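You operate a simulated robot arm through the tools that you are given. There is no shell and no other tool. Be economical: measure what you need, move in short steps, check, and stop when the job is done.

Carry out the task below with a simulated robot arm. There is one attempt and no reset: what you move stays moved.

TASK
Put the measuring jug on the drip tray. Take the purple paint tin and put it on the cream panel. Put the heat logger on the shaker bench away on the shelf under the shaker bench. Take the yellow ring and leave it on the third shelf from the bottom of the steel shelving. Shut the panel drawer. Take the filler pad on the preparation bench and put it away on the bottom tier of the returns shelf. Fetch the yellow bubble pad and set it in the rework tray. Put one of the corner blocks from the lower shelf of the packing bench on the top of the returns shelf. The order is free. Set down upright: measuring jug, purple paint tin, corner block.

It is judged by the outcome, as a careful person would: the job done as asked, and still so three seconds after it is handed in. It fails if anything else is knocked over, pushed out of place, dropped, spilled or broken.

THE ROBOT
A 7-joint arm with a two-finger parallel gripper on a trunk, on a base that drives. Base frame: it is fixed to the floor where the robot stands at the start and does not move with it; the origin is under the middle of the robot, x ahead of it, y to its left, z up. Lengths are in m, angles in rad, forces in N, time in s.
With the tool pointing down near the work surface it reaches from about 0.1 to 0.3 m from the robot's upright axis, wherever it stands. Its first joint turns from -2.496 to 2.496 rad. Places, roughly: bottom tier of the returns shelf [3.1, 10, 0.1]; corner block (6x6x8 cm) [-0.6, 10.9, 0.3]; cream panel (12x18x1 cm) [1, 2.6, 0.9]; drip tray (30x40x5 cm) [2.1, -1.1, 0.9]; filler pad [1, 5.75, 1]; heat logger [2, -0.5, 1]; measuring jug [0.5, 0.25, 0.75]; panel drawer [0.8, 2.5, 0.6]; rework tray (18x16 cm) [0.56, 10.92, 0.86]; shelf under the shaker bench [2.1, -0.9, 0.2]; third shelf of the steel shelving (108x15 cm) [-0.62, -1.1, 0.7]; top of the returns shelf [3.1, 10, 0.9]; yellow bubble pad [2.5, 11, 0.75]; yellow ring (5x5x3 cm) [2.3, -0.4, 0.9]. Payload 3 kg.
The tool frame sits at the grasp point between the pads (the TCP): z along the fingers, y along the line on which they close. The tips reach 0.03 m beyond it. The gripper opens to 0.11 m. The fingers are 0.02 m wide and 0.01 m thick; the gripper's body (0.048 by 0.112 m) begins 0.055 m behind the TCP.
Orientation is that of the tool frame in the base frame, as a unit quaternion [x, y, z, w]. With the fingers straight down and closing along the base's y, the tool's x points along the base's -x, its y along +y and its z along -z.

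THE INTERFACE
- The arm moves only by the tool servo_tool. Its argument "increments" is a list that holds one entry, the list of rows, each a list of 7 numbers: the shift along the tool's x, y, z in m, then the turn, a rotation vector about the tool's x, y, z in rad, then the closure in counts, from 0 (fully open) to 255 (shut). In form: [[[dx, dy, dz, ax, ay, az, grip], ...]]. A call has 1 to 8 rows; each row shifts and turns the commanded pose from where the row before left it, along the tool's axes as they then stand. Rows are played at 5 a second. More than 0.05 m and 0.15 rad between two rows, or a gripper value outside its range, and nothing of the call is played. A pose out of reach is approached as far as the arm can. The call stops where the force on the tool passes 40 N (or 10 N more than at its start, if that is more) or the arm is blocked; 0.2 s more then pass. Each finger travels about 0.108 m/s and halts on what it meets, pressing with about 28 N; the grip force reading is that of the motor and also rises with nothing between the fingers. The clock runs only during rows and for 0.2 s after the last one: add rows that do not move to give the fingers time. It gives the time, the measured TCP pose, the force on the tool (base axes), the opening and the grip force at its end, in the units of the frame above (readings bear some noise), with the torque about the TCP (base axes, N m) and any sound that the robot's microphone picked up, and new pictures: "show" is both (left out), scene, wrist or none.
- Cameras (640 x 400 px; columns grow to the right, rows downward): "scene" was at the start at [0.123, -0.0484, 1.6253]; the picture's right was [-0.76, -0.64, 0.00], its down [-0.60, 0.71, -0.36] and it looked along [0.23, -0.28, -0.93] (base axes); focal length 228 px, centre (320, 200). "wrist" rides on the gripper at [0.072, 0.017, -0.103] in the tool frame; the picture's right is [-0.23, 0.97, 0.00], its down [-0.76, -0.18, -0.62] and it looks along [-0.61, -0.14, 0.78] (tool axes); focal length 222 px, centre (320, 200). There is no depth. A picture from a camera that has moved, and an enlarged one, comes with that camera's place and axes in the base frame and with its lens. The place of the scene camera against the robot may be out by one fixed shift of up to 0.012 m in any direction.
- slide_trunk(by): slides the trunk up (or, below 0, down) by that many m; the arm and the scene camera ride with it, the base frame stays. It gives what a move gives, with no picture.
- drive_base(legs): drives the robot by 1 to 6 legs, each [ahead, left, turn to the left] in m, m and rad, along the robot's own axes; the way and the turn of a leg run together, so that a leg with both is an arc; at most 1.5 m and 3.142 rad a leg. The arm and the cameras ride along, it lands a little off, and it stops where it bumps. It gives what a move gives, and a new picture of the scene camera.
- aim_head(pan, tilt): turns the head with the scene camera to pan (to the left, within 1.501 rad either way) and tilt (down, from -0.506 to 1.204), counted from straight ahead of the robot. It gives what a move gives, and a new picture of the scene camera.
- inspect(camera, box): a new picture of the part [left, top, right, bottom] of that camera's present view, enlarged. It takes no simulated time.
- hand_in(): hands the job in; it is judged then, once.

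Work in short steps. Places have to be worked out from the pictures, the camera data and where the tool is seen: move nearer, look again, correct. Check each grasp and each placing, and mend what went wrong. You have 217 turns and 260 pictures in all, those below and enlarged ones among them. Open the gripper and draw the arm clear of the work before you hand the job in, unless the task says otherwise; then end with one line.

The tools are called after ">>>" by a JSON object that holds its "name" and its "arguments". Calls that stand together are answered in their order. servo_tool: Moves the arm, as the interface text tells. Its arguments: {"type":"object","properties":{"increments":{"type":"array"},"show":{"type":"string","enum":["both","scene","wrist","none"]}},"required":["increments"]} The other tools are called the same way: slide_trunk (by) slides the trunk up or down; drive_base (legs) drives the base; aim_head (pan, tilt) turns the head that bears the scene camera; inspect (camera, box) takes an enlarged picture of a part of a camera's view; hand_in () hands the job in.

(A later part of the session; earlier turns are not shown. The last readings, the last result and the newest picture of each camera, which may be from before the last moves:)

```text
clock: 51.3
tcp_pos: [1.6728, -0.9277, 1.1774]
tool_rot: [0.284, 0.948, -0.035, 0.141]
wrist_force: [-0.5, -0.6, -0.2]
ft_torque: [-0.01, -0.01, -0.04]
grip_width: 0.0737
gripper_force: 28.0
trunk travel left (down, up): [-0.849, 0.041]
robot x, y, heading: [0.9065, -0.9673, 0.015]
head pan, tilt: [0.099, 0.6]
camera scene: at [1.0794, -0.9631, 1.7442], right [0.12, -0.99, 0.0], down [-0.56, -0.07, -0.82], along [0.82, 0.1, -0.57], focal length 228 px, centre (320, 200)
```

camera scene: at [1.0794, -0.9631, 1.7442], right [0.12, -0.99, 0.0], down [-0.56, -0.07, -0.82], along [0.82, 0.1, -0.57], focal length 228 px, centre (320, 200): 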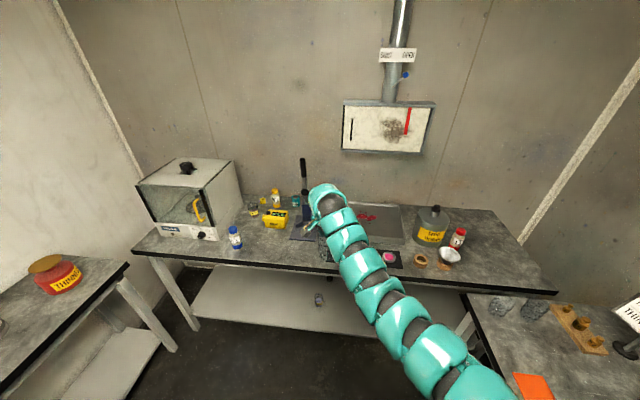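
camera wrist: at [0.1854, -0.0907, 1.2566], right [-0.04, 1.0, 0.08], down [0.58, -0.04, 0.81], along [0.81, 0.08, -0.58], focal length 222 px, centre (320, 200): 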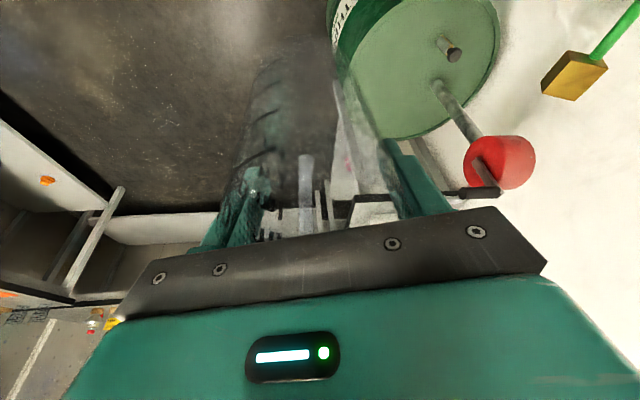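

Tray spans about x 1.95–2.27, y −1.3…−0.9. Turn slightly right and approach part way.

>>> {"name": "drive_base", "arguments": {"legs": [[0, 0, -0.2], [0.25, 0.06, 0]]}}

>>> {"name": "inspect", "arguments": {"camera": "scene", "box": [260, 140, 500, 300]}}

>>> {"name": "servo_tool", "arguments": {"increments": [[[0, 0, 0, 0, 0, 0, 255]]], "show": "wrist"}}

```text
clock: 53.9
tcp_pos: [1.9224, -1.0672, 1.177]
tool_rot: [0.378, 0.914, -0.049, 0.137]
wrist_force: [0.9, -0.1, -0.4]
ft_torque: [-0.01, -0.02, -0.02]
grip_width: 0.0734
gripper_force: 28.2
trunk travel left (down, up): [-0.849, 0.041]
robot x, y, heading: [1.1601, -0.9569, -0.188]
head pan, tilt: [0.099, 0.6]
camera scene: at [1.3365, -0.9833, 1.7441], right [-0.08, -1.0, 0.0], down [-0.56, 0.05, -0.82], along [0.82, -0.07, -0.57], focal length 228 px, centre (320, 200)
```

scene: 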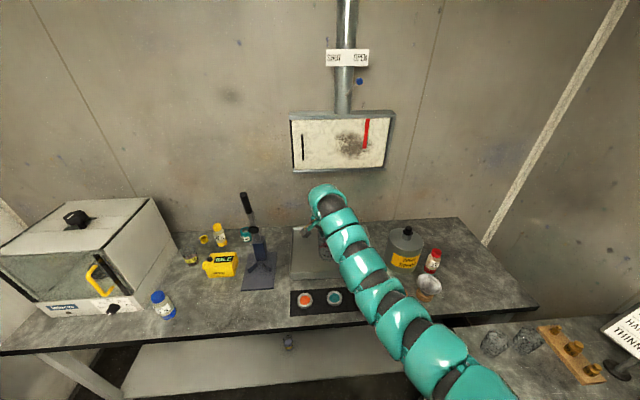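

```text
2.50 times, centred on (380, 220) of scene
camera zoom: at [1.3365, -0.9833, 1.7441], right [-0.08, -1.0, 0.0], down [-0.56, 0.05, -0.82], along [0.82, -0.07, -0.57], focal length 571 px, centre (170, 150)
```

zoom: 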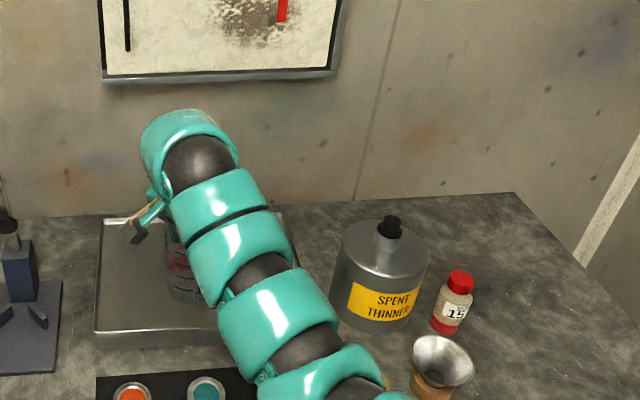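

```text
clock: 54.3
tcp_pos: [1.9223, -1.0673, 1.1763]
tool_rot: [0.378, 0.914, -0.049, 0.137]
wrist_force: [-1.1, 0.2, 0.0]
ft_torque: [0.02, -0.01, -0.02]
grip_width: 0.0735
gripper_force: 27.2
trunk travel left (down, up): [-0.849, 0.041]
robot x, y, heading: [1.1592, -0.9552, -0.184]
head pan, tilt: [0.099, 0.6]
camera wrist: at [1.8639, -0.9862, 1.2562], right [0.84, 0.54, 0.08], down [0.26, -0.52, 0.81], along [0.48, -0.66, -0.58], focal length 222 px, centre (320, 200)
```

wrist: 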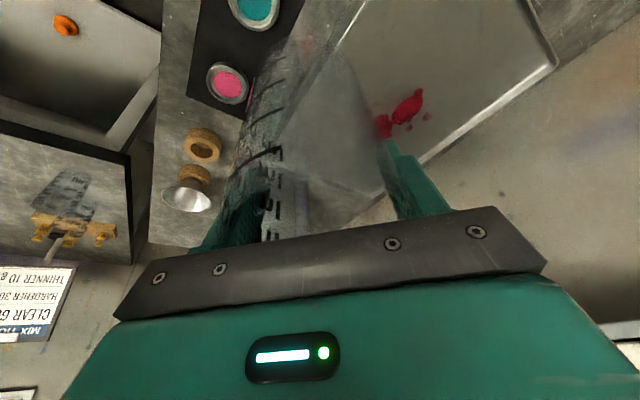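

Tray centre ≈(2.13,−1.11). Drive 0.19 forward and lower toward it.

>>> {"name": "drive_base", "arguments": {"legs": [[0.19, 0.0, 0]]}}

>>> {"name": "slide_trunk", "arguments": {"by": -0.12}}

>>> {"name": "inspect", "arguments": {"camera": "scene", "box": [220, 160, 400, 300]}}

>>> {"name": "servo_tool", "arguments": {"increments": [[[0, 0, 0, 0, 0, 0, 255]]], "show": "wrist"}}

```text
clock: 55.8
tcp_pos: [2.1097, -1.1028, 1.1775]
tool_rot: [0.378, 0.914, -0.049, 0.135]
wrist_force: [0.3, -0.1, -1.1]
ft_torque: [-0.01, 0.04, 0.0]
grip_width: 0.0735
gripper_force: 27.1
trunk travel left (down, up): [-0.849, 0.041]
robot x, y, heading: [1.3434, -0.9931, -0.183]
head pan, tilt: [0.099, 0.6]
camera scene: at [1.5231, -1.0183, 1.7441], right [-0.08, -1.0, 0.0], down [-0.56, 0.05, -0.82], along [0.82, -0.07, -0.57], focal length 228 px, centre (320, 200)
```

scene: 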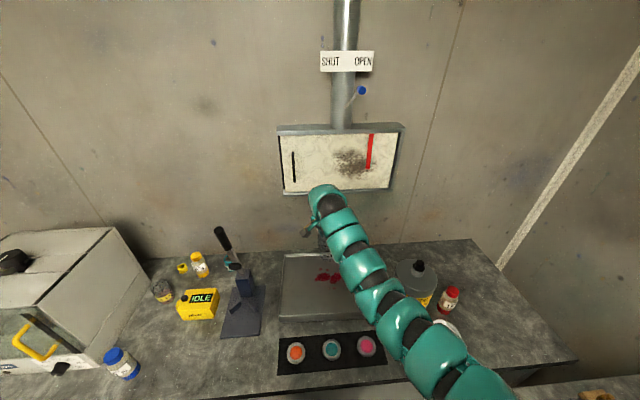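

```text
clock: 57.3
tcp_pos: [2.109, -1.1017, 1.0571]
tool_rot: [0.377, 0.915, -0.049, 0.137]
wrist_force: [0.1, 0.5, -1.1]
ft_torque: [0.03, -0.05, 0.02]
grip_width: 0.0732
gripper_force: 27.5
trunk travel left (down, up): [-0.729, 0.161]
robot x, y, heading: [1.3489, -0.9879, -0.189]
head pan, tilt: [0.099, 0.6]
```

```text
2.86 times, centred on (310, 230) of scene
camera zoom: at [1.5215, -1.018, 1.6243], right [-0.08, -1.0, 0.0], down [-0.56, 0.05, -0.83], along [0.82, -0.07, -0.56], focal length 652 px, centre (349, 114)
```

zoom: 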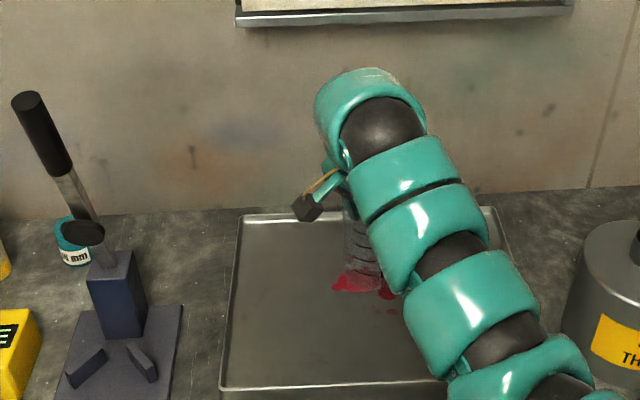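

```text
clock: 57.7
tcp_pos: [2.1083, -1.1024, 1.0573]
tool_rot: [0.378, 0.914, -0.049, 0.137]
wrist_force: [-0.2, -0.4, -0.9]
ft_torque: [0.0, 0.03, -0.02]
grip_width: 0.0735
gripper_force: 28.2
trunk travel left (down, up): [-0.729, 0.161]
robot x, y, heading: [1.3499, -0.9884, -0.183]
head pan, tilt: [0.099, 0.6]
camera wrist: at [2.0505, -1.0213, 1.1364], right [0.84, 0.54, 0.08], down [0.26, -0.52, 0.81], along [0.48, -0.66, -0.58], focal length 222 px, centre (320, 200)
```

wrist: 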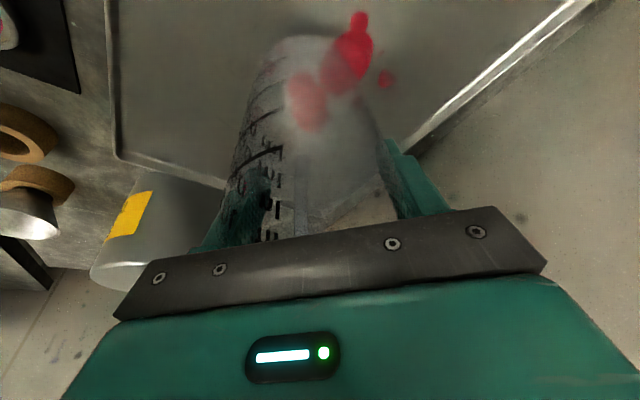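

Jug is above the tray floor. Lower until contact.

>>> {"name": "slide_trunk", "arguments": {"by": -0.045}}

>>> {"name": "slide_trunk", "arguments": {"by": -0.03}}

>>> {"name": "servo_tool", "arguments": {"increments": [[[0, 0, 0, 0, 0, 0, 255]]], "show": "wrist"}}

```text
clock: 58.6
tcp_pos: [2.1089, -1.1024, 1.0133]
tool_rot: [0.378, 0.914, -0.049, 0.137]
wrist_force: [0.3, -0.1, -0.5]
ft_torque: [0.02, 0.03, 0.02]
grip_width: 0.0733
gripper_force: 28.1
trunk travel left (down, up): [-0.684, 0.206]
robot x, y, heading: [1.3516, -0.9879, -0.181]
head pan, tilt: [0.099, 0.6]
```

```text
clock: 59.4
tcp_pos: [2.1072, -1.1011, 0.9855]
tool_rot: [0.378, 0.914, -0.048, 0.14]
wrist_force: [4.8, 2.0, 19.7]
ft_torque: [-0.13, 0.31, 0.0]
grip_width: 0.0729
gripper_force: 28.1
trunk travel left (down, up): [-0.654, 0.236]
robot x, y, heading: [1.3443, -0.9893, -0.181]
head pan, tilt: [0.099, 0.6]
```

```text
clock: 59.8
tcp_pos: [2.1077, -1.1012, 0.9857]
tool_rot: [0.378, 0.914, -0.049, 0.14]
wrist_force: [3.8, 1.7, 24.9]
ft_torque: [-0.07, 0.41, -0.02]
grip_width: 0.0728
gripper_force: 27.6
trunk travel left (down, up): [-0.654, 0.236]
robot x, y, heading: [1.3438, -0.9912, -0.183]
head pan, tilt: [0.099, 0.6]
camera wrist: at [2.0492, -1.0208, 1.0635], right [0.84, 0.54, 0.08], down [0.25, -0.52, 0.81], along [0.48, -0.66, -0.57], focal length 222 px, centre (320, 200)
```

wrist: 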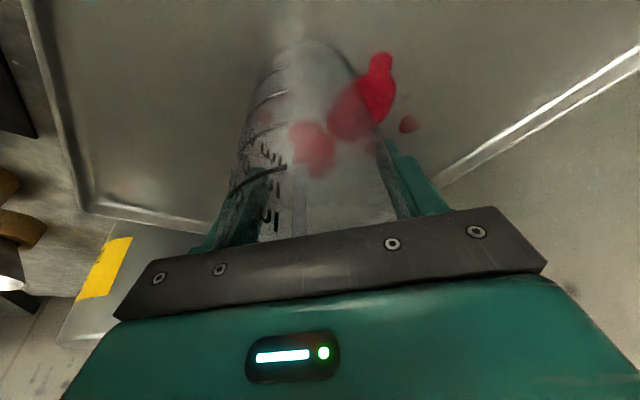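

Contact made. Open the gripper, then raise.

>>> {"name": "servo_tool", "arguments": {"increments": [[[0, 0, 0, 0, 0, 0, 130], [0, 0, 0, 0, 0, 0, 70], [0, 0, 0, 0, 0, 0, 30], [0, 0, 0, 0, 0, 0, 0]]], "show": "wrist"}}

>>> {"name": "slide_trunk", "arguments": {"by": 0.2}}

>>> {"name": "servo_tool", "arguments": {"increments": [[[0, 0, 0, 0, 0, 0, 0]]], "show": "both"}}

```text
clock: 60.8
tcp_pos: [2.1066, -1.102, 0.9841]
tool_rot: [0.378, 0.914, -0.047, 0.139]
wrist_force: [0.4, 2.8, 27.1]
ft_torque: [0.36, 1.02, -0.14]
grip_width: 0.11
gripper_force: 0.0
trunk travel left (down, up): [-0.654, 0.236]
robot x, y, heading: [1.348, -0.9939, -0.183]
head pan, tilt: [0.099, 0.6]
camera wrist: at [2.0484, -1.0207, 1.0632], right [0.84, 0.54, 0.08], down [0.26, -0.52, 0.81], along [0.48, -0.66, -0.58], focal length 222 px, centre (320, 200)
```

wrist: 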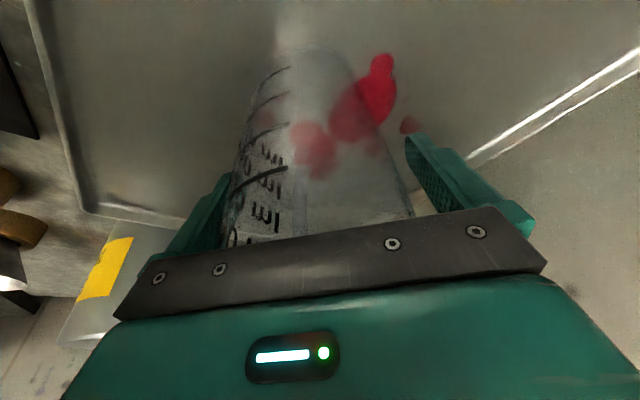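

```text
clock: 62.9
tcp_pos: [2.1086, -1.1025, 1.1832]
tool_rot: [0.377, 0.915, -0.048, 0.137]
wrist_force: [1.1, 0.6, -0.4]
ft_torque: [-0.01, 0.0, 0.01]
grip_width: 0.11
gripper_force: 0.1
trunk travel left (down, up): [-0.854, 0.036]
robot x, y, heading: [1.3479, -0.9877, -0.189]
head pan, tilt: [0.099, 0.6]
```

```text
clock: 63.3
tcp_pos: [2.1085, -1.101, 1.1818]
tool_rot: [0.378, 0.914, -0.049, 0.137]
wrist_force: [-1.2, -1.0, -0.2]
ft_torque: [-0.02, 0.03, 0.04]
grip_width: 0.1098
gripper_force: 0.1
trunk travel left (down, up): [-0.854, 0.036]
robot x, y, heading: [1.3491, -0.9909, -0.186]
head pan, tilt: [0.099, 0.6]
camera scene: at [1.5217, -1.0181, 1.7492], right [-0.08, -1.0, 0.0], down [-0.56, 0.05, -0.82], along [0.82, -0.07, -0.57], focal length 228 px, centre (320, 200)
camera wrist: at [2.0505, -1.0213, 1.2614], right [0.84, 0.54, 0.08], down [0.26, -0.52, 0.81], along [0.48, -0.66, -0.58], focal length 222 px, centre (320, 200)
```

scene: 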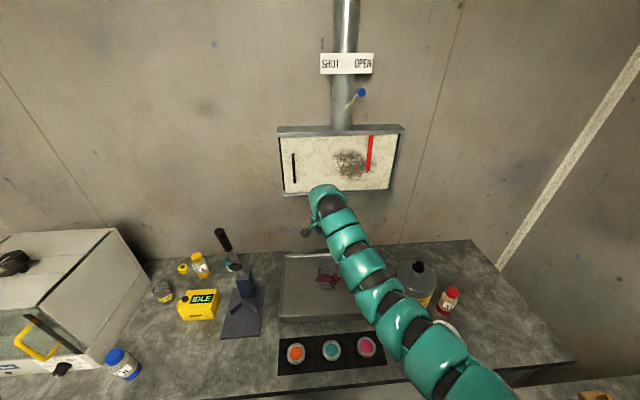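
wrist: 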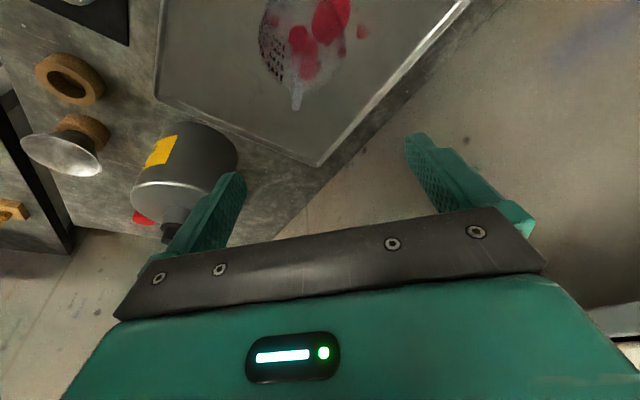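

Jug stands on the tray. Now zoom on the yellow box (heat logger) and ring area.

>>> {"name": "inspect", "arguments": {"camera": "scene", "box": [120, 230, 280, 360]}}

```text
3.08 times, centred on (200, 295) of scene
camera zoom: at [1.5217, -1.0181, 1.7492], right [-0.08, -1.0, 0.0], down [-0.56, 0.05, -0.82], along [0.82, -0.07, -0.57], focal length 702 px, centre (689, -92)
```

zoom: 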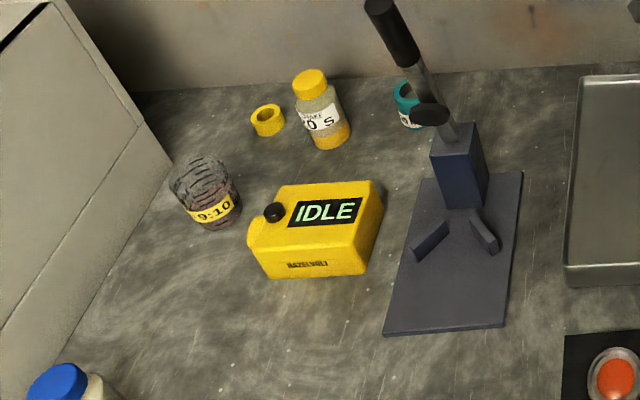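

Box (logger) ≈(2.05,−0.60), ring ≈(2.25,−0.445). Back off, go left, untilt and yaw the tool so it closes along x.

>>> {"name": "drive_base", "arguments": {"legs": [[-0.3, 0, 0], [0, 0, 0.187], [0, 0.38, 0]]}}

>>> {"name": "servo_tool", "arguments": {"increments": [[[0, 0, 0, 0, 0.14, 0, 0], [0, 0, 0, 0, 0.14, 0, 0], [0, 0, 0, 0, 0, 0.14, 0], [0, 0, 0, 0, 0, 0.14, 0], [0, 0, 0, 0, 0, 0.14, 0], [0, 0, 0, 0, 0, 0.14, 0], [0, 0, 0, 0, 0, 0.14, 0], [0, 0, 0, 0, 0, 0.14, 0]]], "show": "both"}}

```text
clock: 68.1
tcp_pos: [1.8221, -0.5245, 1.1826]
tool_rot: [0.293, 0.945, -0.036, 0.141]
wrist_force: [-0.3, -0.8, 1.0]
ft_torque: [0.0, -0.01, 0.01]
grip_width: 0.1102
gripper_force: 0.0
trunk travel left (down, up): [-0.854, 0.036]
robot x, y, heading: [1.0545, -0.5559, 0.005]
head pan, tilt: [0.099, 0.6]
camera scene: at [1.2294, -0.5509, 1.7493], right [0.1, -0.99, 0.0], down [-0.56, -0.06, -0.82], along [0.82, 0.08, -0.57], focal length 228 px, centre (320, 200)
```

scene: 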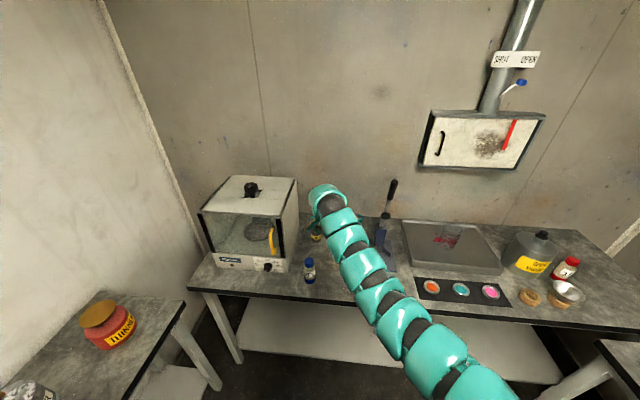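

```text
clock: 69.9
tcp_pos: [1.823, -0.5254, 1.183]
tool_rot: [0.659, 0.752, 0.008, 0.005]
wrist_force: [-0.1, 0.1, 0.2]
ft_torque: [0.01, 0.01, -0.01]
grip_width: 0.1099
gripper_force: 0.0
trunk travel left (down, up): [-0.854, 0.036]
robot x, y, heading: [1.0529, -0.5574, -0.001]
head pan, tilt: [0.099, 0.6]
camera scene: at [1.2293, -0.5517, 1.7493], right [0.1, -0.99, 0.0], down [-0.56, -0.06, -0.82], along [0.82, 0.08, -0.57], focal length 228 px, centre (320, 200)
camera wrist: at [1.8295, -0.4522, 1.2866], right [0.99, -0.1, 0.02], down [-0.09, -0.78, 0.62], along [-0.05, -0.62, -0.79], focal length 222 px, centre (320, 200)
```

scene: 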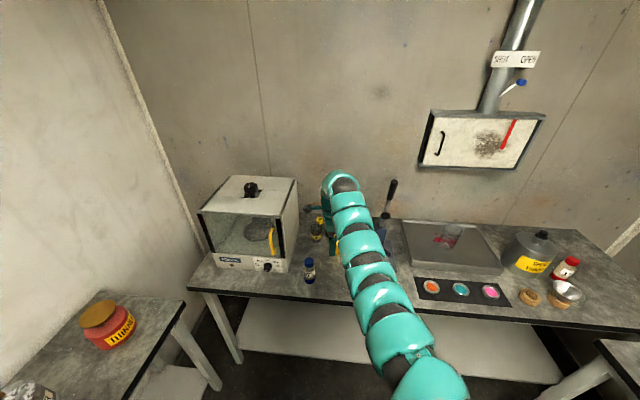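
wrist: 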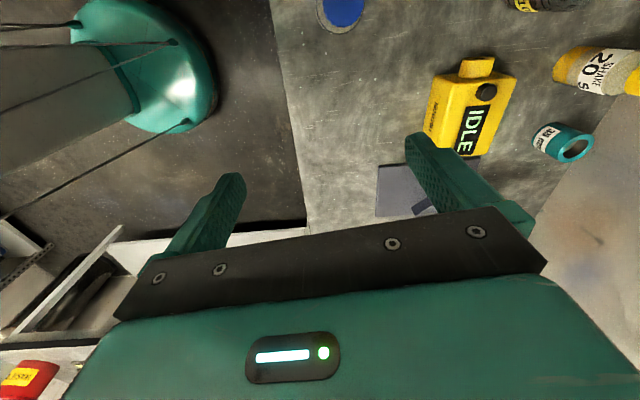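

Box ≈(2.045,−0.575). Drive so the TCP is above it, then look again.

>>> {"name": "drive_base", "arguments": {"legs": [[0.22, -0.0, 0]]}}

>>> {"name": "servo_tool", "arguments": {"increments": [[[0, 0, 0, 0, 0, 0.1, 0], [0, 0, 0, 0, 0, 0.05, 0]]], "show": "wrist"}}

>>> {"name": "inspect", "arguments": {"camera": "wrist", "box": [240, 0, 440, 180]}}

```text
clock: 71.6
tcp_pos: [2.0451, -0.5275, 1.1816]
tool_rot: [0.659, 0.752, 0.008, 0.005]
wrist_force: [0.1, 0.9, -0.7]
ft_torque: [0.0, -0.03, -0.03]
grip_width: 0.11
gripper_force: 0.0
trunk travel left (down, up): [-0.854, 0.036]
robot x, y, heading: [1.2747, -0.5552, -0.001]
head pan, tilt: [0.099, 0.6]
camera scene: at [1.4517, -0.5521, 1.7491], right [0.1, -1.0, 0.0], down [-0.56, -0.06, -0.82], along [0.82, 0.08, -0.57], focal length 228 px, centre (320, 200)
```

scene: 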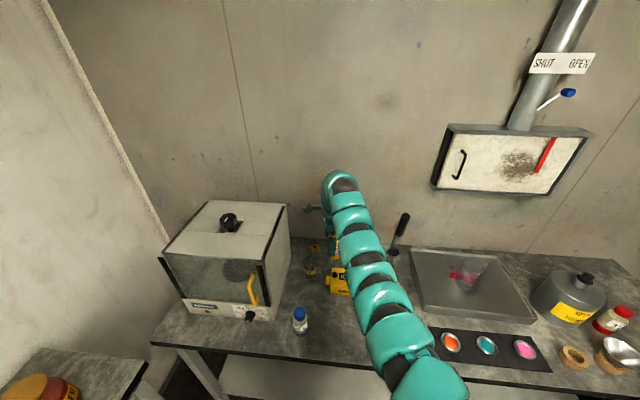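

```text
clock: 72.2
tcp_pos: [2.0434, -0.5274, 1.1828]
tool_rot: [0.714, 0.7, 0.009, 0.003]
wrist_force: [-0.2, 0.1, -0.4]
ft_torque: [0.0, 0.0, -0.01]
grip_width: 0.1102
gripper_force: 0.1
trunk travel left (down, up): [-0.854, 0.036]
robot x, y, heading: [1.2747, -0.5555, -0.004]
head pan, tilt: [0.099, 0.6]
camera wrist: at [2.0617, -0.4555, 1.2864], right [0.97, -0.25, 0.02], down [-0.2, -0.76, 0.62], along [-0.14, -0.6, -0.79], focal length 222 px, centre (320, 200)
```

wrist: 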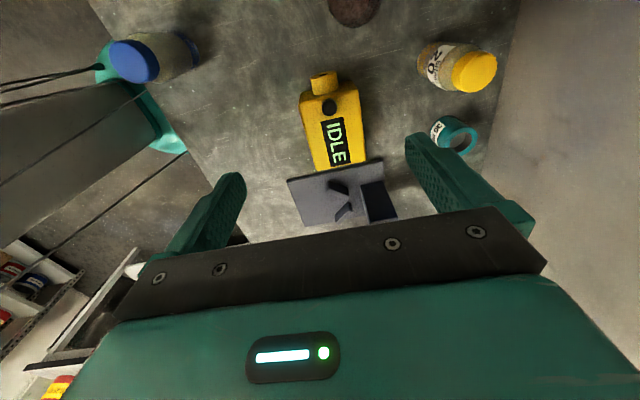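

```text
2.22 times, centred on (340, 90) of wrist
camera zoom: at [2.0617, -0.4555, 1.2864], right [0.97, -0.25, 0.02], down [-0.2, -0.76, 0.62], along [-0.14, -0.6, -0.79], focal length 494 px, centre (276, 444)
```

zoom: 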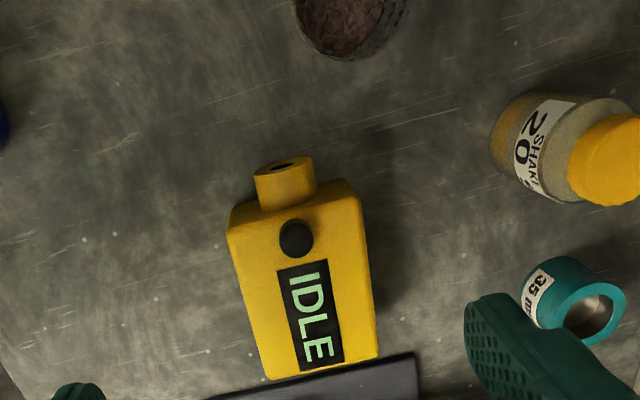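

Box top centre ≈(2.057,−0.592), 0.088 wide in x, aligned. Shift over it and descend partway.

>>> {"name": "servo_tool", "arguments": {"increments": [[[-0.033, 0.006, 0, 0, 0, 0, 0], [-0.033, 0.007, 0, 0, 0, 0, 0], [0, 0, 0, 0, 0, 0, 0]]], "show": "none"}}

>>> {"name": "slide_trunk", "arguments": {"by": -0.15}}

>>> {"name": "servo_tool", "arguments": {"increments": [[[0, 0, 0, 0, 0, 0, 0]]], "show": "both"}}

```text
clock: 73.0
tcp_pos: [2.055, -0.5914, 1.1818]
tool_rot: [0.713, 0.701, 0.008, 0.005]
wrist_force: [-0.6, -0.1, 0.1]
ft_torque: [-0.05, -0.01, 0.0]
grip_width: 0.11
gripper_force: 0.1
trunk travel left (down, up): [-0.854, 0.036]
robot x, y, heading: [1.2732, -0.5571, -0.007]
head pan, tilt: [0.099, 0.6]
```

```text
clock: 74.7
tcp_pos: [2.0552, -0.5938, 1.032]
tool_rot: [0.713, 0.701, 0.007, 0.005]
wrist_force: [0.6, -0.4, 0.2]
ft_torque: [-0.03, 0.0, 0.0]
grip_width: 0.1099
gripper_force: 0.0
trunk travel left (down, up): [-0.704, 0.186]
robot x, y, heading: [1.2744, -0.559, -0.001]
head pan, tilt: [0.099, 0.6]
```

```text
clock: 75.1
tcp_pos: [2.0567, -0.5922, 1.0322]
tool_rot: [0.713, 0.701, 0.008, 0.004]
wrist_force: [-0.1, 0.3, -0.3]
ft_torque: [-0.02, -0.01, -0.02]
grip_width: 0.11
gripper_force: 0.1
trunk travel left (down, up): [-0.704, 0.186]
robot x, y, heading: [1.2768, -0.5506, -0.004]
head pan, tilt: [0.099, 0.6]
camera scene: at [1.4504, -0.5522, 1.5993], right [0.1, -1.0, 0.0], down [-0.56, -0.06, -0.83], along [0.82, 0.08, -0.57], focal length 228 px, centre (320, 200)
camera wrist: at [2.073, -0.5215, 1.1365], right [0.97, -0.24, 0.02], down [-0.2, -0.76, 0.62], along [-0.14, -0.6, -0.79], focal length 222 px, centre (320, 200)
```

scene: 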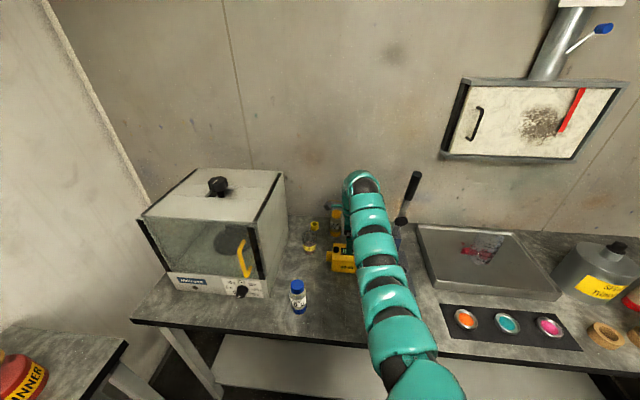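
wrist: 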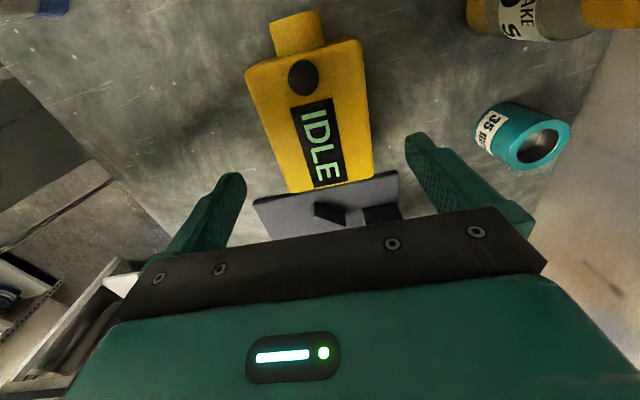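

Estimates agree (top z≈0.94). Descend to TCP≈0.922 and close.

>>> {"name": "slide_trunk", "arguments": {"by": -0.11}}

>>> {"name": "servo_tool", "arguments": {"increments": [[[0, 0, 0, 0, 0, 0, 0], [0, 0, 0, 0, 0, 0, 60], [0, 0, 0, 0, 0, 0, 120], [0, 0, 0, 0, 0, 0, 255], [0, 0, 0, 0, 0, 0, 255], [0, 0, 0, 0, 0, 0, 255]]], "show": "wrist"}}

```text
clock: 76.5
tcp_pos: [2.0553, -0.5926, 0.923]
tool_rot: [0.713, 0.701, 0.008, 0.004]
wrist_force: [-0.1, -0.2, -0.3]
ft_torque: [-0.02, -0.01, 0.0]
grip_width: 0.11
gripper_force: 0.1
trunk travel left (down, up): [-0.594, 0.296]
robot x, y, heading: [1.2747, -0.5539, 0.001]
head pan, tilt: [0.099, 0.6]
```

```text
clock: 78.0
tcp_pos: [2.0546, -0.5933, 0.9224]
tool_rot: [0.714, 0.7, 0.008, 0.004]
wrist_force: [-0.3, -0.2, 1.6]
ft_torque: [-0.11, 0.31, 0.0]
grip_width: 0.09
gripper_force: 27.7
trunk travel left (down, up): [-0.594, 0.296]
robot x, y, heading: [1.2749, -0.5544, 0.001]
head pan, tilt: [0.099, 0.6]
camera wrist: at [2.0728, -0.5215, 1.0267], right [0.97, -0.24, 0.02], down [-0.2, -0.76, 0.62], along [-0.14, -0.6, -0.79], focal length 222 px, centre (320, 200)
```

wrist: 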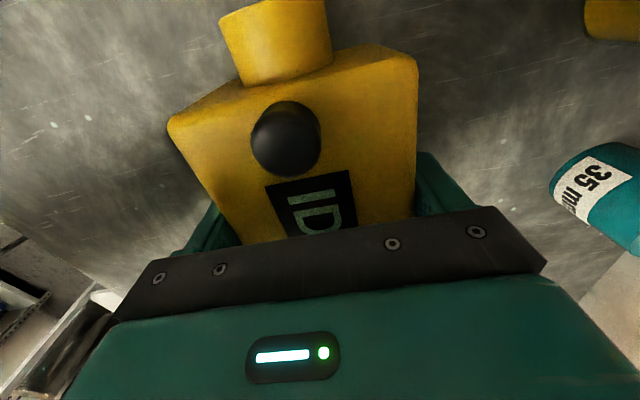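

Gripped (0.09). Lift 0.2 and back away, then look at the lower shelf.

>>> {"name": "slide_trunk", "arguments": {"by": 0.2}}

>>> {"name": "drive_base", "arguments": {"legs": [[-0.6, 0, 0]]}}

>>> {"name": "aim_head", "arguments": {"pan": 0.3, "tilt": 0.75}}

>>> {"name": "aim_head", "arguments": {"pan": -0.5, "tilt": 0.75}}

```text
clock: 80.1
tcp_pos: [2.0555, -0.5938, 1.1215]
tool_rot: [0.713, 0.701, 0.007, 0.004]
wrist_force: [-0.5, -0.6, -3.8]
ft_torque: [-0.03, 0.0, 0.03]
grip_width: 0.09
gripper_force: 28.1
trunk travel left (down, up): [-0.794, 0.096]
robot x, y, heading: [1.2737, -0.5551, 0.0]
head pan, tilt: [0.099, 0.6]
```

```text
clock: 83.5
tcp_pos: [1.4616, -0.5921, 1.1223]
tool_rot: [0.712, 0.702, 0.007, 0.005]
wrist_force: [-0.1, 0.2, -3.1]
ft_torque: [-0.02, 0.0, 0.0]
grip_width: 0.0898
gripper_force: 28.7
trunk travel left (down, up): [-0.794, 0.096]
robot x, y, heading: [0.681, -0.5582, 0.001]
head pan, tilt: [0.099, 0.6]
camera scene: at [0.8565, -0.5519, 1.6893], right [0.1, -0.99, 0.0], down [-0.56, -0.06, -0.83], along [0.82, 0.08, -0.56], focal length 228 px, centre (320, 200)
```

scene: 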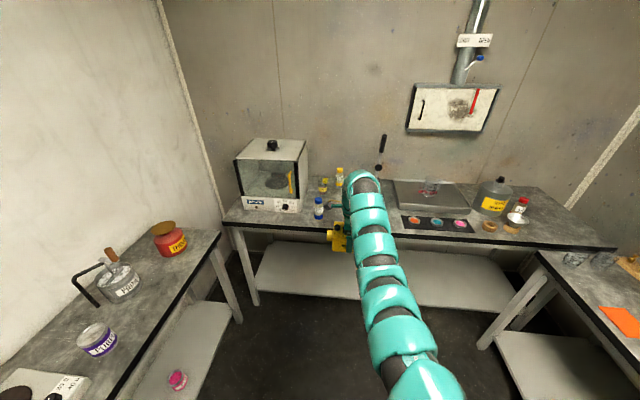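

```text
clock: 84.2
tcp_pos: [1.4622, -0.5924, 1.1224]
tool_rot: [0.713, 0.701, 0.007, 0.004]
wrist_force: [0.1, 0.7, -3.3]
ft_torque: [-0.05, 0.0, 0.02]
grip_width: 0.0899
gripper_force: 28.3
trunk travel left (down, up): [-0.794, 0.096]
robot x, y, heading: [0.6792, -0.5588, 0.001]
head pan, tilt: [0.3, 0.75]
camera scene: at [0.8487, -0.5362, 1.6764], right [0.3, -0.96, 0.0], down [-0.65, -0.2, -0.73], along [0.7, 0.22, -0.68], focal length 228 px, centre (320, 200)
```

scene: 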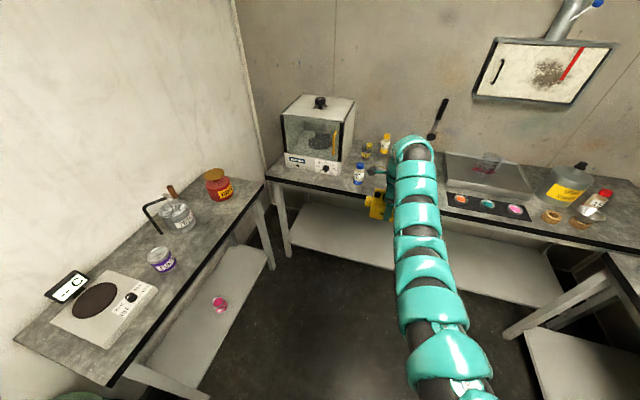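

```text
clock: 85.3
tcp_pos: [1.4613, -0.5912, 1.1235]
tool_rot: [0.712, 0.702, 0.008, 0.004]
wrist_force: [0.1, 0.6, -3.2]
ft_torque: [-0.04, 0.01, 0.02]
grip_width: 0.09
gripper_force: 28.0
trunk travel left (down, up): [-0.794, 0.096]
robot x, y, heading: [0.6837, -0.553, 0.003]
head pan, tilt: [-0.499, 0.75]
camera scene: at [0.8421, -0.6002, 1.6763], right [-0.48, -0.88, 0.0], down [-0.6, 0.33, -0.73], along [0.64, -0.35, -0.68], focal length 228 px, centre (320, 200)
```

scene: 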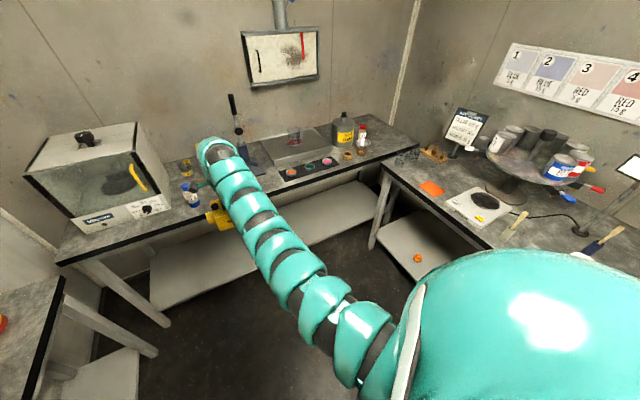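

Shelf front edge is at x≈1.8 like the bench. Shift left 0.14, lower the trunk fully here in the open, then look.

>>> {"name": "drive_base", "arguments": {"legs": [[0, 0.14, 0]]}}

>>> {"name": "slide_trunk", "arguments": {"by": -0.7}}

>>> {"name": "aim_head", "arguments": {"pan": 0.1, "tilt": 0.3}}

>>> {"name": "servo_tool", "arguments": {"increments": [[[0, 0, 0, 0, 0, 0, 255]]], "show": "wrist"}}

```text
clock: 86.7
tcp_pos: [1.4615, -0.4518, 1.1221]
tool_rot: [0.713, 0.701, 0.007, 0.003]
wrist_force: [-0.1, 1.1, -2.1]
ft_torque: [-0.04, 0.03, -0.01]
grip_width: 0.0896
gripper_force: 28.0
trunk travel left (down, up): [-0.794, 0.096]
robot x, y, heading: [0.6828, -0.417, 0.002]
head pan, tilt: [-0.499, 0.75]
camera scene: at [0.842, -0.4597, 1.6764], right [-0.48, -0.88, 0.0], down [-0.6, 0.33, -0.73], along [0.64, -0.35, -0.68], focal length 228 px, centre (320, 200)
```

scene: 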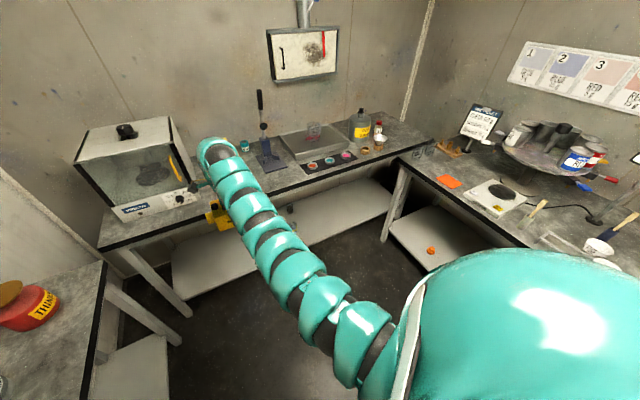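

```text
refused: -0.7 is not a number from -0.4 to 0.4
```

```text
clock: 87.7
tcp_pos: [1.4625, -0.4517, 1.121]
tool_rot: [0.712, 0.702, 0.008, 0.004]
wrist_force: [0.2, -0.2, -4.4]
ft_torque: [-0.05, 0.01, 0.0]
grip_width: 0.0898
gripper_force: 28.2
trunk travel left (down, up): [-0.794, 0.096]
robot x, y, heading: [0.6809, -0.4163, -0.001]
head pan, tilt: [0.099, 0.3]
camera scene: at [0.8621, -0.4127, 1.7166], right [0.1, -0.99, 0.0], down [-0.3, -0.03, -0.95], along [0.95, 0.1, -0.3], focal length 228 px, centre (320, 200)
```

scene: 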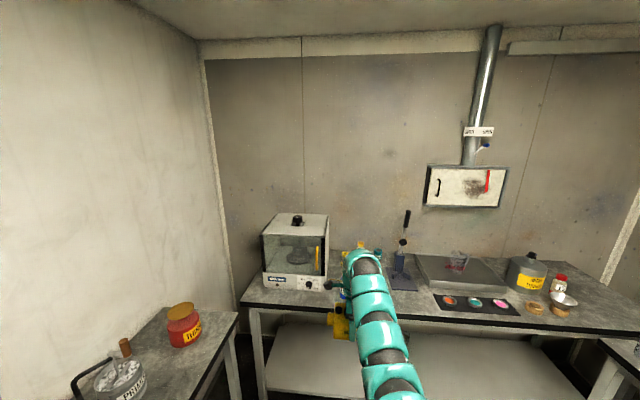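

```text
clock: 88.1
tcp_pos: [1.4607, -0.4522, 1.1222]
tool_rot: [0.713, 0.702, 0.008, 0.003]
wrist_force: [0.5, 0.9, -3.1]
ft_torque: [-0.01, 0.01, 0.01]
grip_width: 0.09
gripper_force: 28.5
trunk travel left (down, up): [-0.794, 0.096]
robot x, y, heading: [0.679, -0.417, 0.003]
head pan, tilt: [0.099, 0.3]
camera wrist: at [1.4793, -0.3809, 1.226], right [0.97, -0.24, 0.01], down [-0.2, -0.76, 0.62], along [-0.14, -0.6, -0.79], focal length 222 px, centre (320, 200)
```

wrist: 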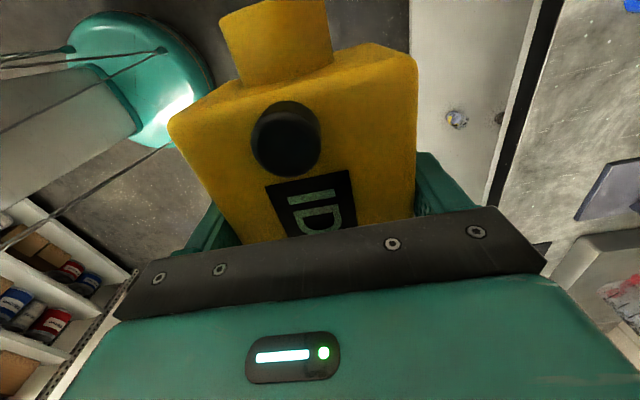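

Slide limit is 0.4 per call; lower in two moves.

>>> {"name": "slide_trunk", "arguments": {"by": -0.4}}

>>> {"name": "slide_trunk", "arguments": {"by": -0.39}}

>>> {"name": "aim_head", "arguments": {"pan": 0.1, "tilt": 0.6}}

```text
clock: 91.9
tcp_pos: [1.462, -0.4535, 0.7222]
tool_rot: [0.713, 0.701, 0.007, 0.004]
wrist_force: [0.3, 0.3, -3.1]
ft_torque: [-0.03, 0.04, 0.0]
grip_width: 0.09
gripper_force: 27.8
trunk travel left (down, up): [-0.394, 0.496]
robot x, y, heading: [0.6826, -0.4141, 0.003]
head pan, tilt: [0.099, 0.3]
```

```text
clock: 95.6
tcp_pos: [1.4626, -0.4523, 0.3308]
tool_rot: [0.712, 0.702, 0.007, 0.004]
wrist_force: [-0.9, 0.5, -3.2]
ft_torque: [0.0, 0.01, 0.02]
grip_width: 0.0898
gripper_force: 28.0
trunk travel left (down, up): [-0.004, 0.886]
robot x, y, heading: [0.6829, -0.4145, 0.002]
head pan, tilt: [0.099, 0.3]
```

```text
clock: 96.4
tcp_pos: [1.4614, -0.4524, 0.331]
tool_rot: [0.713, 0.701, 0.008, 0.005]
wrist_force: [0.5, 1.2, -3.5]
ft_torque: [-0.01, 0.01, 0.05]
grip_width: 0.09
gripper_force: 28.0
trunk travel left (down, up): [-0.004, 0.886]
robot x, y, heading: [0.6819, -0.4192, -0.002]
head pan, tilt: [0.099, 0.6]
camera scene: at [0.8568, -0.4131, 0.8993], right [0.1, -0.99, 0.0], down [-0.56, -0.06, -0.83], along [0.82, 0.08, -0.56], focal length 228 px, centre (320, 200)
```

scene: 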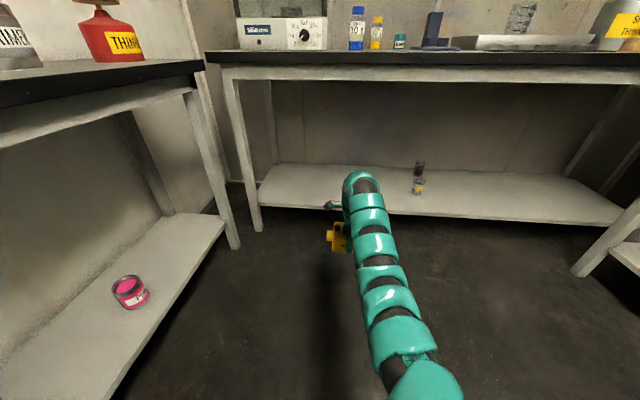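

Clear space under the bench; shelf ≈0.22 high, box bottom ≈0.28. Drive forward 0.5.

>>> {"name": "drive_base", "arguments": {"legs": [[0.5, 0.0, 0]]}}

>>> {"name": "servo_tool", "arguments": {"increments": [[[0, 0, 0.03, 0, 0, 0, 255], [0, 0, 0, 0, 0, 0, 255]]], "show": "both"}}

```text
clock: 99.4
tcp_pos: [1.9636, -0.4531, 0.3312]
tool_rot: [0.712, 0.702, 0.007, 0.004]
wrist_force: [-0.5, 0.6, -3.6]
ft_torque: [-0.03, 0.03, 0.04]
grip_width: 0.0898
gripper_force: 28.1
trunk travel left (down, up): [-0.004, 0.886]
robot x, y, heading: [1.1869, -0.4163, -0.001]
head pan, tilt: [0.099, 0.6]
camera scene: at [1.3588, -0.4127, 0.8992], right [0.1, -0.99, 0.0], down [-0.56, -0.06, -0.82], along [0.82, 0.08, -0.57], focal length 228 px, centre (320, 200)
```

scene: 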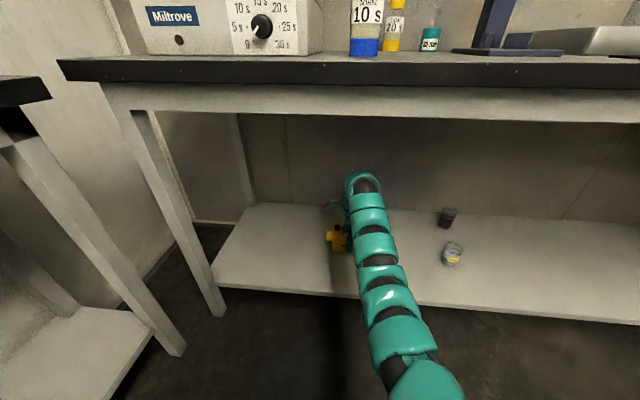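

```text
clock: 100.0
tcp_pos: [1.963, -0.4512, 0.3008]
tool_rot: [0.713, 0.701, 0.009, 0.003]
wrist_force: [0.6, -0.1, -4.2]
ft_torque: [-0.01, 0.0, 0.04]
grip_width: 0.09
gripper_force: 28.5
trunk travel left (down, up): [-0.004, 0.886]
robot x, y, heading: [1.1844, -0.4178, 0.0]
head pan, tilt: [0.099, 0.6]
camera scene: at [1.3588, -0.4127, 0.8992], right [0.1, -0.99, 0.0], down [-0.56, -0.06, -0.82], along [0.82, 0.08, -0.57], focal length 228 px, centre (320, 200)
camera wrist: at [1.9806, -0.3797, 0.4055], right [0.97, -0.24, 0.01], down [-0.2, -0.76, 0.62], along [-0.14, -0.6, -0.79], focal length 222 px, centre (320, 200)
```

scene: 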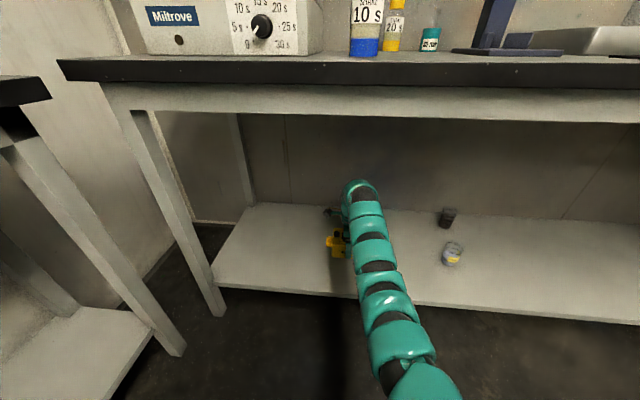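
wrist: 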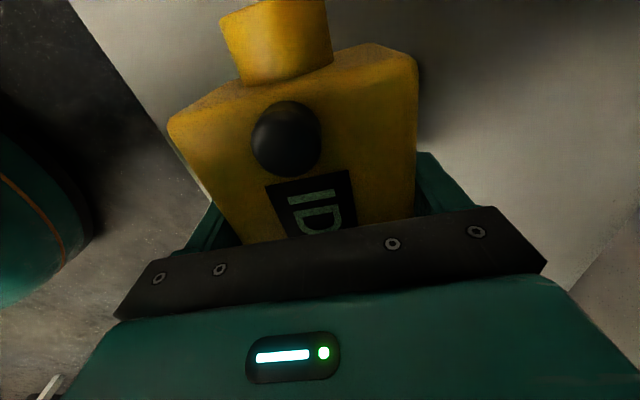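

Box is well over the shelf. Lower in small rows until contact.

>>> {"name": "servo_tool", "arguments": {"increments": [[[0, 0, 0.008, 0, 0, 0, 255], [0, 0, 0.008, 0, 0, 0, 255], [0, 0, 0.006, 0, 0, 0, 255], [0, 0, 0.006, 0, 0, 0, 255]]], "show": "none"}}

>>> {"name": "servo_tool", "arguments": {"increments": [[[0, 0, 0.005, 0, 0, 0, 255], [0, 0, 0.005, 0, 0, 0, 255], [0, 0, 0.004, 0, 0, 0, 255], [0, 0, 0.004, 0, 0, 0, 255]]], "show": "none"}}

```text
clock: 101.0
tcp_pos: [1.9631, -0.4528, 0.2738]
tool_rot: [0.712, 0.702, 0.008, 0.004]
wrist_force: [-0.1, 0.7, -4.3]
ft_torque: [0.0, 0.02, 0.02]
grip_width: 0.0899
gripper_force: 27.9
trunk travel left (down, up): [-0.004, 0.886]
robot x, y, heading: [1.1833, -0.4117, 0.004]
head pan, tilt: [0.099, 0.6]
```

```text
clock: 102.0
tcp_pos: [1.966, -0.4512, 0.2559]
tool_rot: [0.712, 0.702, 0.009, 0.004]
wrist_force: [-0.3, -0.9, -3.4]
ft_torque: [-0.01, 0.01, -0.01]
grip_width: 0.09
gripper_force: 28.0
trunk travel left (down, up): [-0.004, 0.886]
robot x, y, heading: [1.182, -0.4153, 0.0]
head pan, tilt: [0.099, 0.6]
```

Not yet touching; continue.

>>> {"name": "servo_tool", "arguments": {"increments": [[[0, 0, 0.005, 0, 0, 0, 255], [0, 0, 0.005, 0, 0, 0, 255], [0, 0, 0.004, 0, 0, 0, 255], [0, 0, 0.004, 0, 0, 0, 255]]], "show": "both"}}

```text
clock: 103.0
tcp_pos: [1.9663, -0.4521, 0.2428]
tool_rot: [0.712, 0.702, 0.01, 0.005]
wrist_force: [-6.8, -1.4, 21.0]
ft_torque: [0.05, 1.3, 0.07]
grip_width: 0.0898
gripper_force: 28.1
trunk travel left (down, up): [-0.004, 0.886]
robot x, y, heading: [1.181, -0.4132, -0.003]
head pan, tilt: [0.099, 0.6]
camera scene: at [1.357, -0.4127, 0.9001], right [0.1, -0.99, 0.0], down [-0.56, -0.06, -0.83], along [0.82, 0.08, -0.56], focal length 228 px, centre (320, 200)
camera wrist: at [1.9825, -0.3801, 0.3457], right [0.97, -0.24, 0.02], down [-0.2, -0.76, 0.61], along [-0.13, -0.6, -0.79], focal length 222 px, centre (320, 200)
```

scene: 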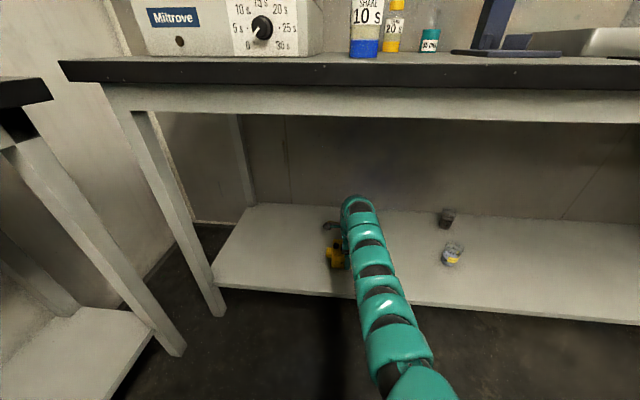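
wrist: 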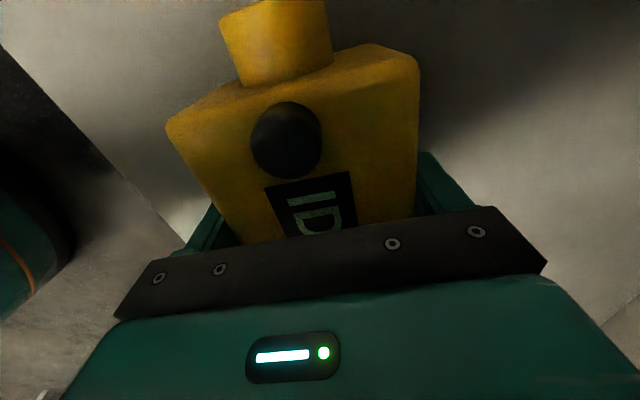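

Contact. Release, raise straight up 0.12, and back out.

>>> {"name": "servo_tool", "arguments": {"increments": [[[0, 0, -0.002, 0, 0, 0, 100], [0, 0, 0, 0, 0, 0, 0], [0, 0, 0, 0, 0, 0, 0], [0, 0, -0.03, 0, 0, 0, 0], [0, 0, -0.03, 0, 0, 0, 0], [0, 0, -0.03, 0, 0, 0, 0], [0, 0, -0.03, 0, 0, 0, 0]]], "show": "wrist"}}

>>> {"name": "drive_base", "arguments": {"legs": [[-0.5, 0.0, 0]]}}

```text
clock: 104.6
tcp_pos: [1.963, -0.4536, 0.3592]
tool_rot: [0.713, 0.701, 0.008, 0.003]
wrist_force: [-0.3, 0.1, -0.9]
ft_torque: [0.01, 0.0, -0.03]
grip_width: 0.1101
gripper_force: 0.0
trunk travel left (down, up): [-0.004, 0.886]
robot x, y, heading: [1.1864, -0.417, -0.0]
head pan, tilt: [0.099, 0.6]
camera wrist: at [1.981, -0.3809, 0.4635], right [0.97, -0.24, 0.01], down [-0.2, -0.76, 0.62], along [-0.14, -0.6, -0.79], focal length 222 px, centre (320, 200)
```

wrist: 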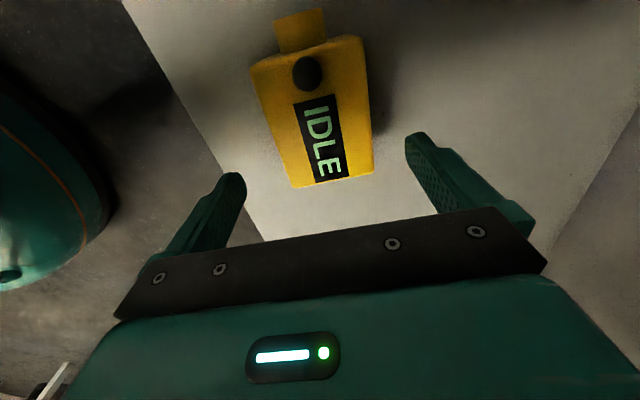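

```text
clock: 107.5
tcp_pos: [1.4639, -0.4537, 0.3595]
tool_rot: [0.713, 0.701, 0.008, 0.005]
wrist_force: [0.5, 0.5, -0.4]
ft_torque: [0.0, 0.03, -0.02]
grip_width: 0.11
gripper_force: 0.1
trunk travel left (down, up): [-0.004, 0.886]
robot x, y, heading: [0.6836, -0.4127, 0.001]
head pan, tilt: [0.099, 0.6]
camera scene: at [0.8591, -0.413, 0.8993], right [0.1, -1.0, 0.0], down [-0.56, -0.06, -0.82], along [0.82, 0.08, -0.57], focal length 228 px, centre (320, 200)
```

scene: 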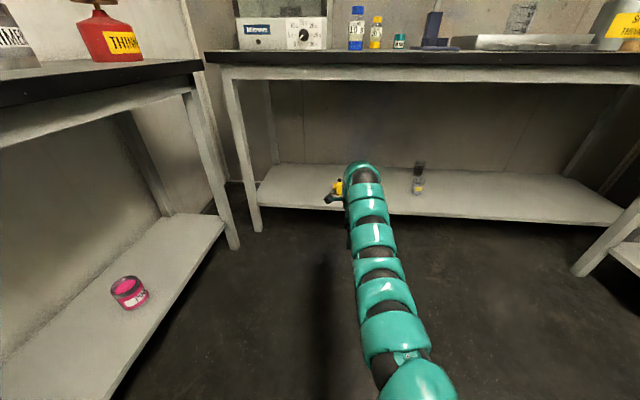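

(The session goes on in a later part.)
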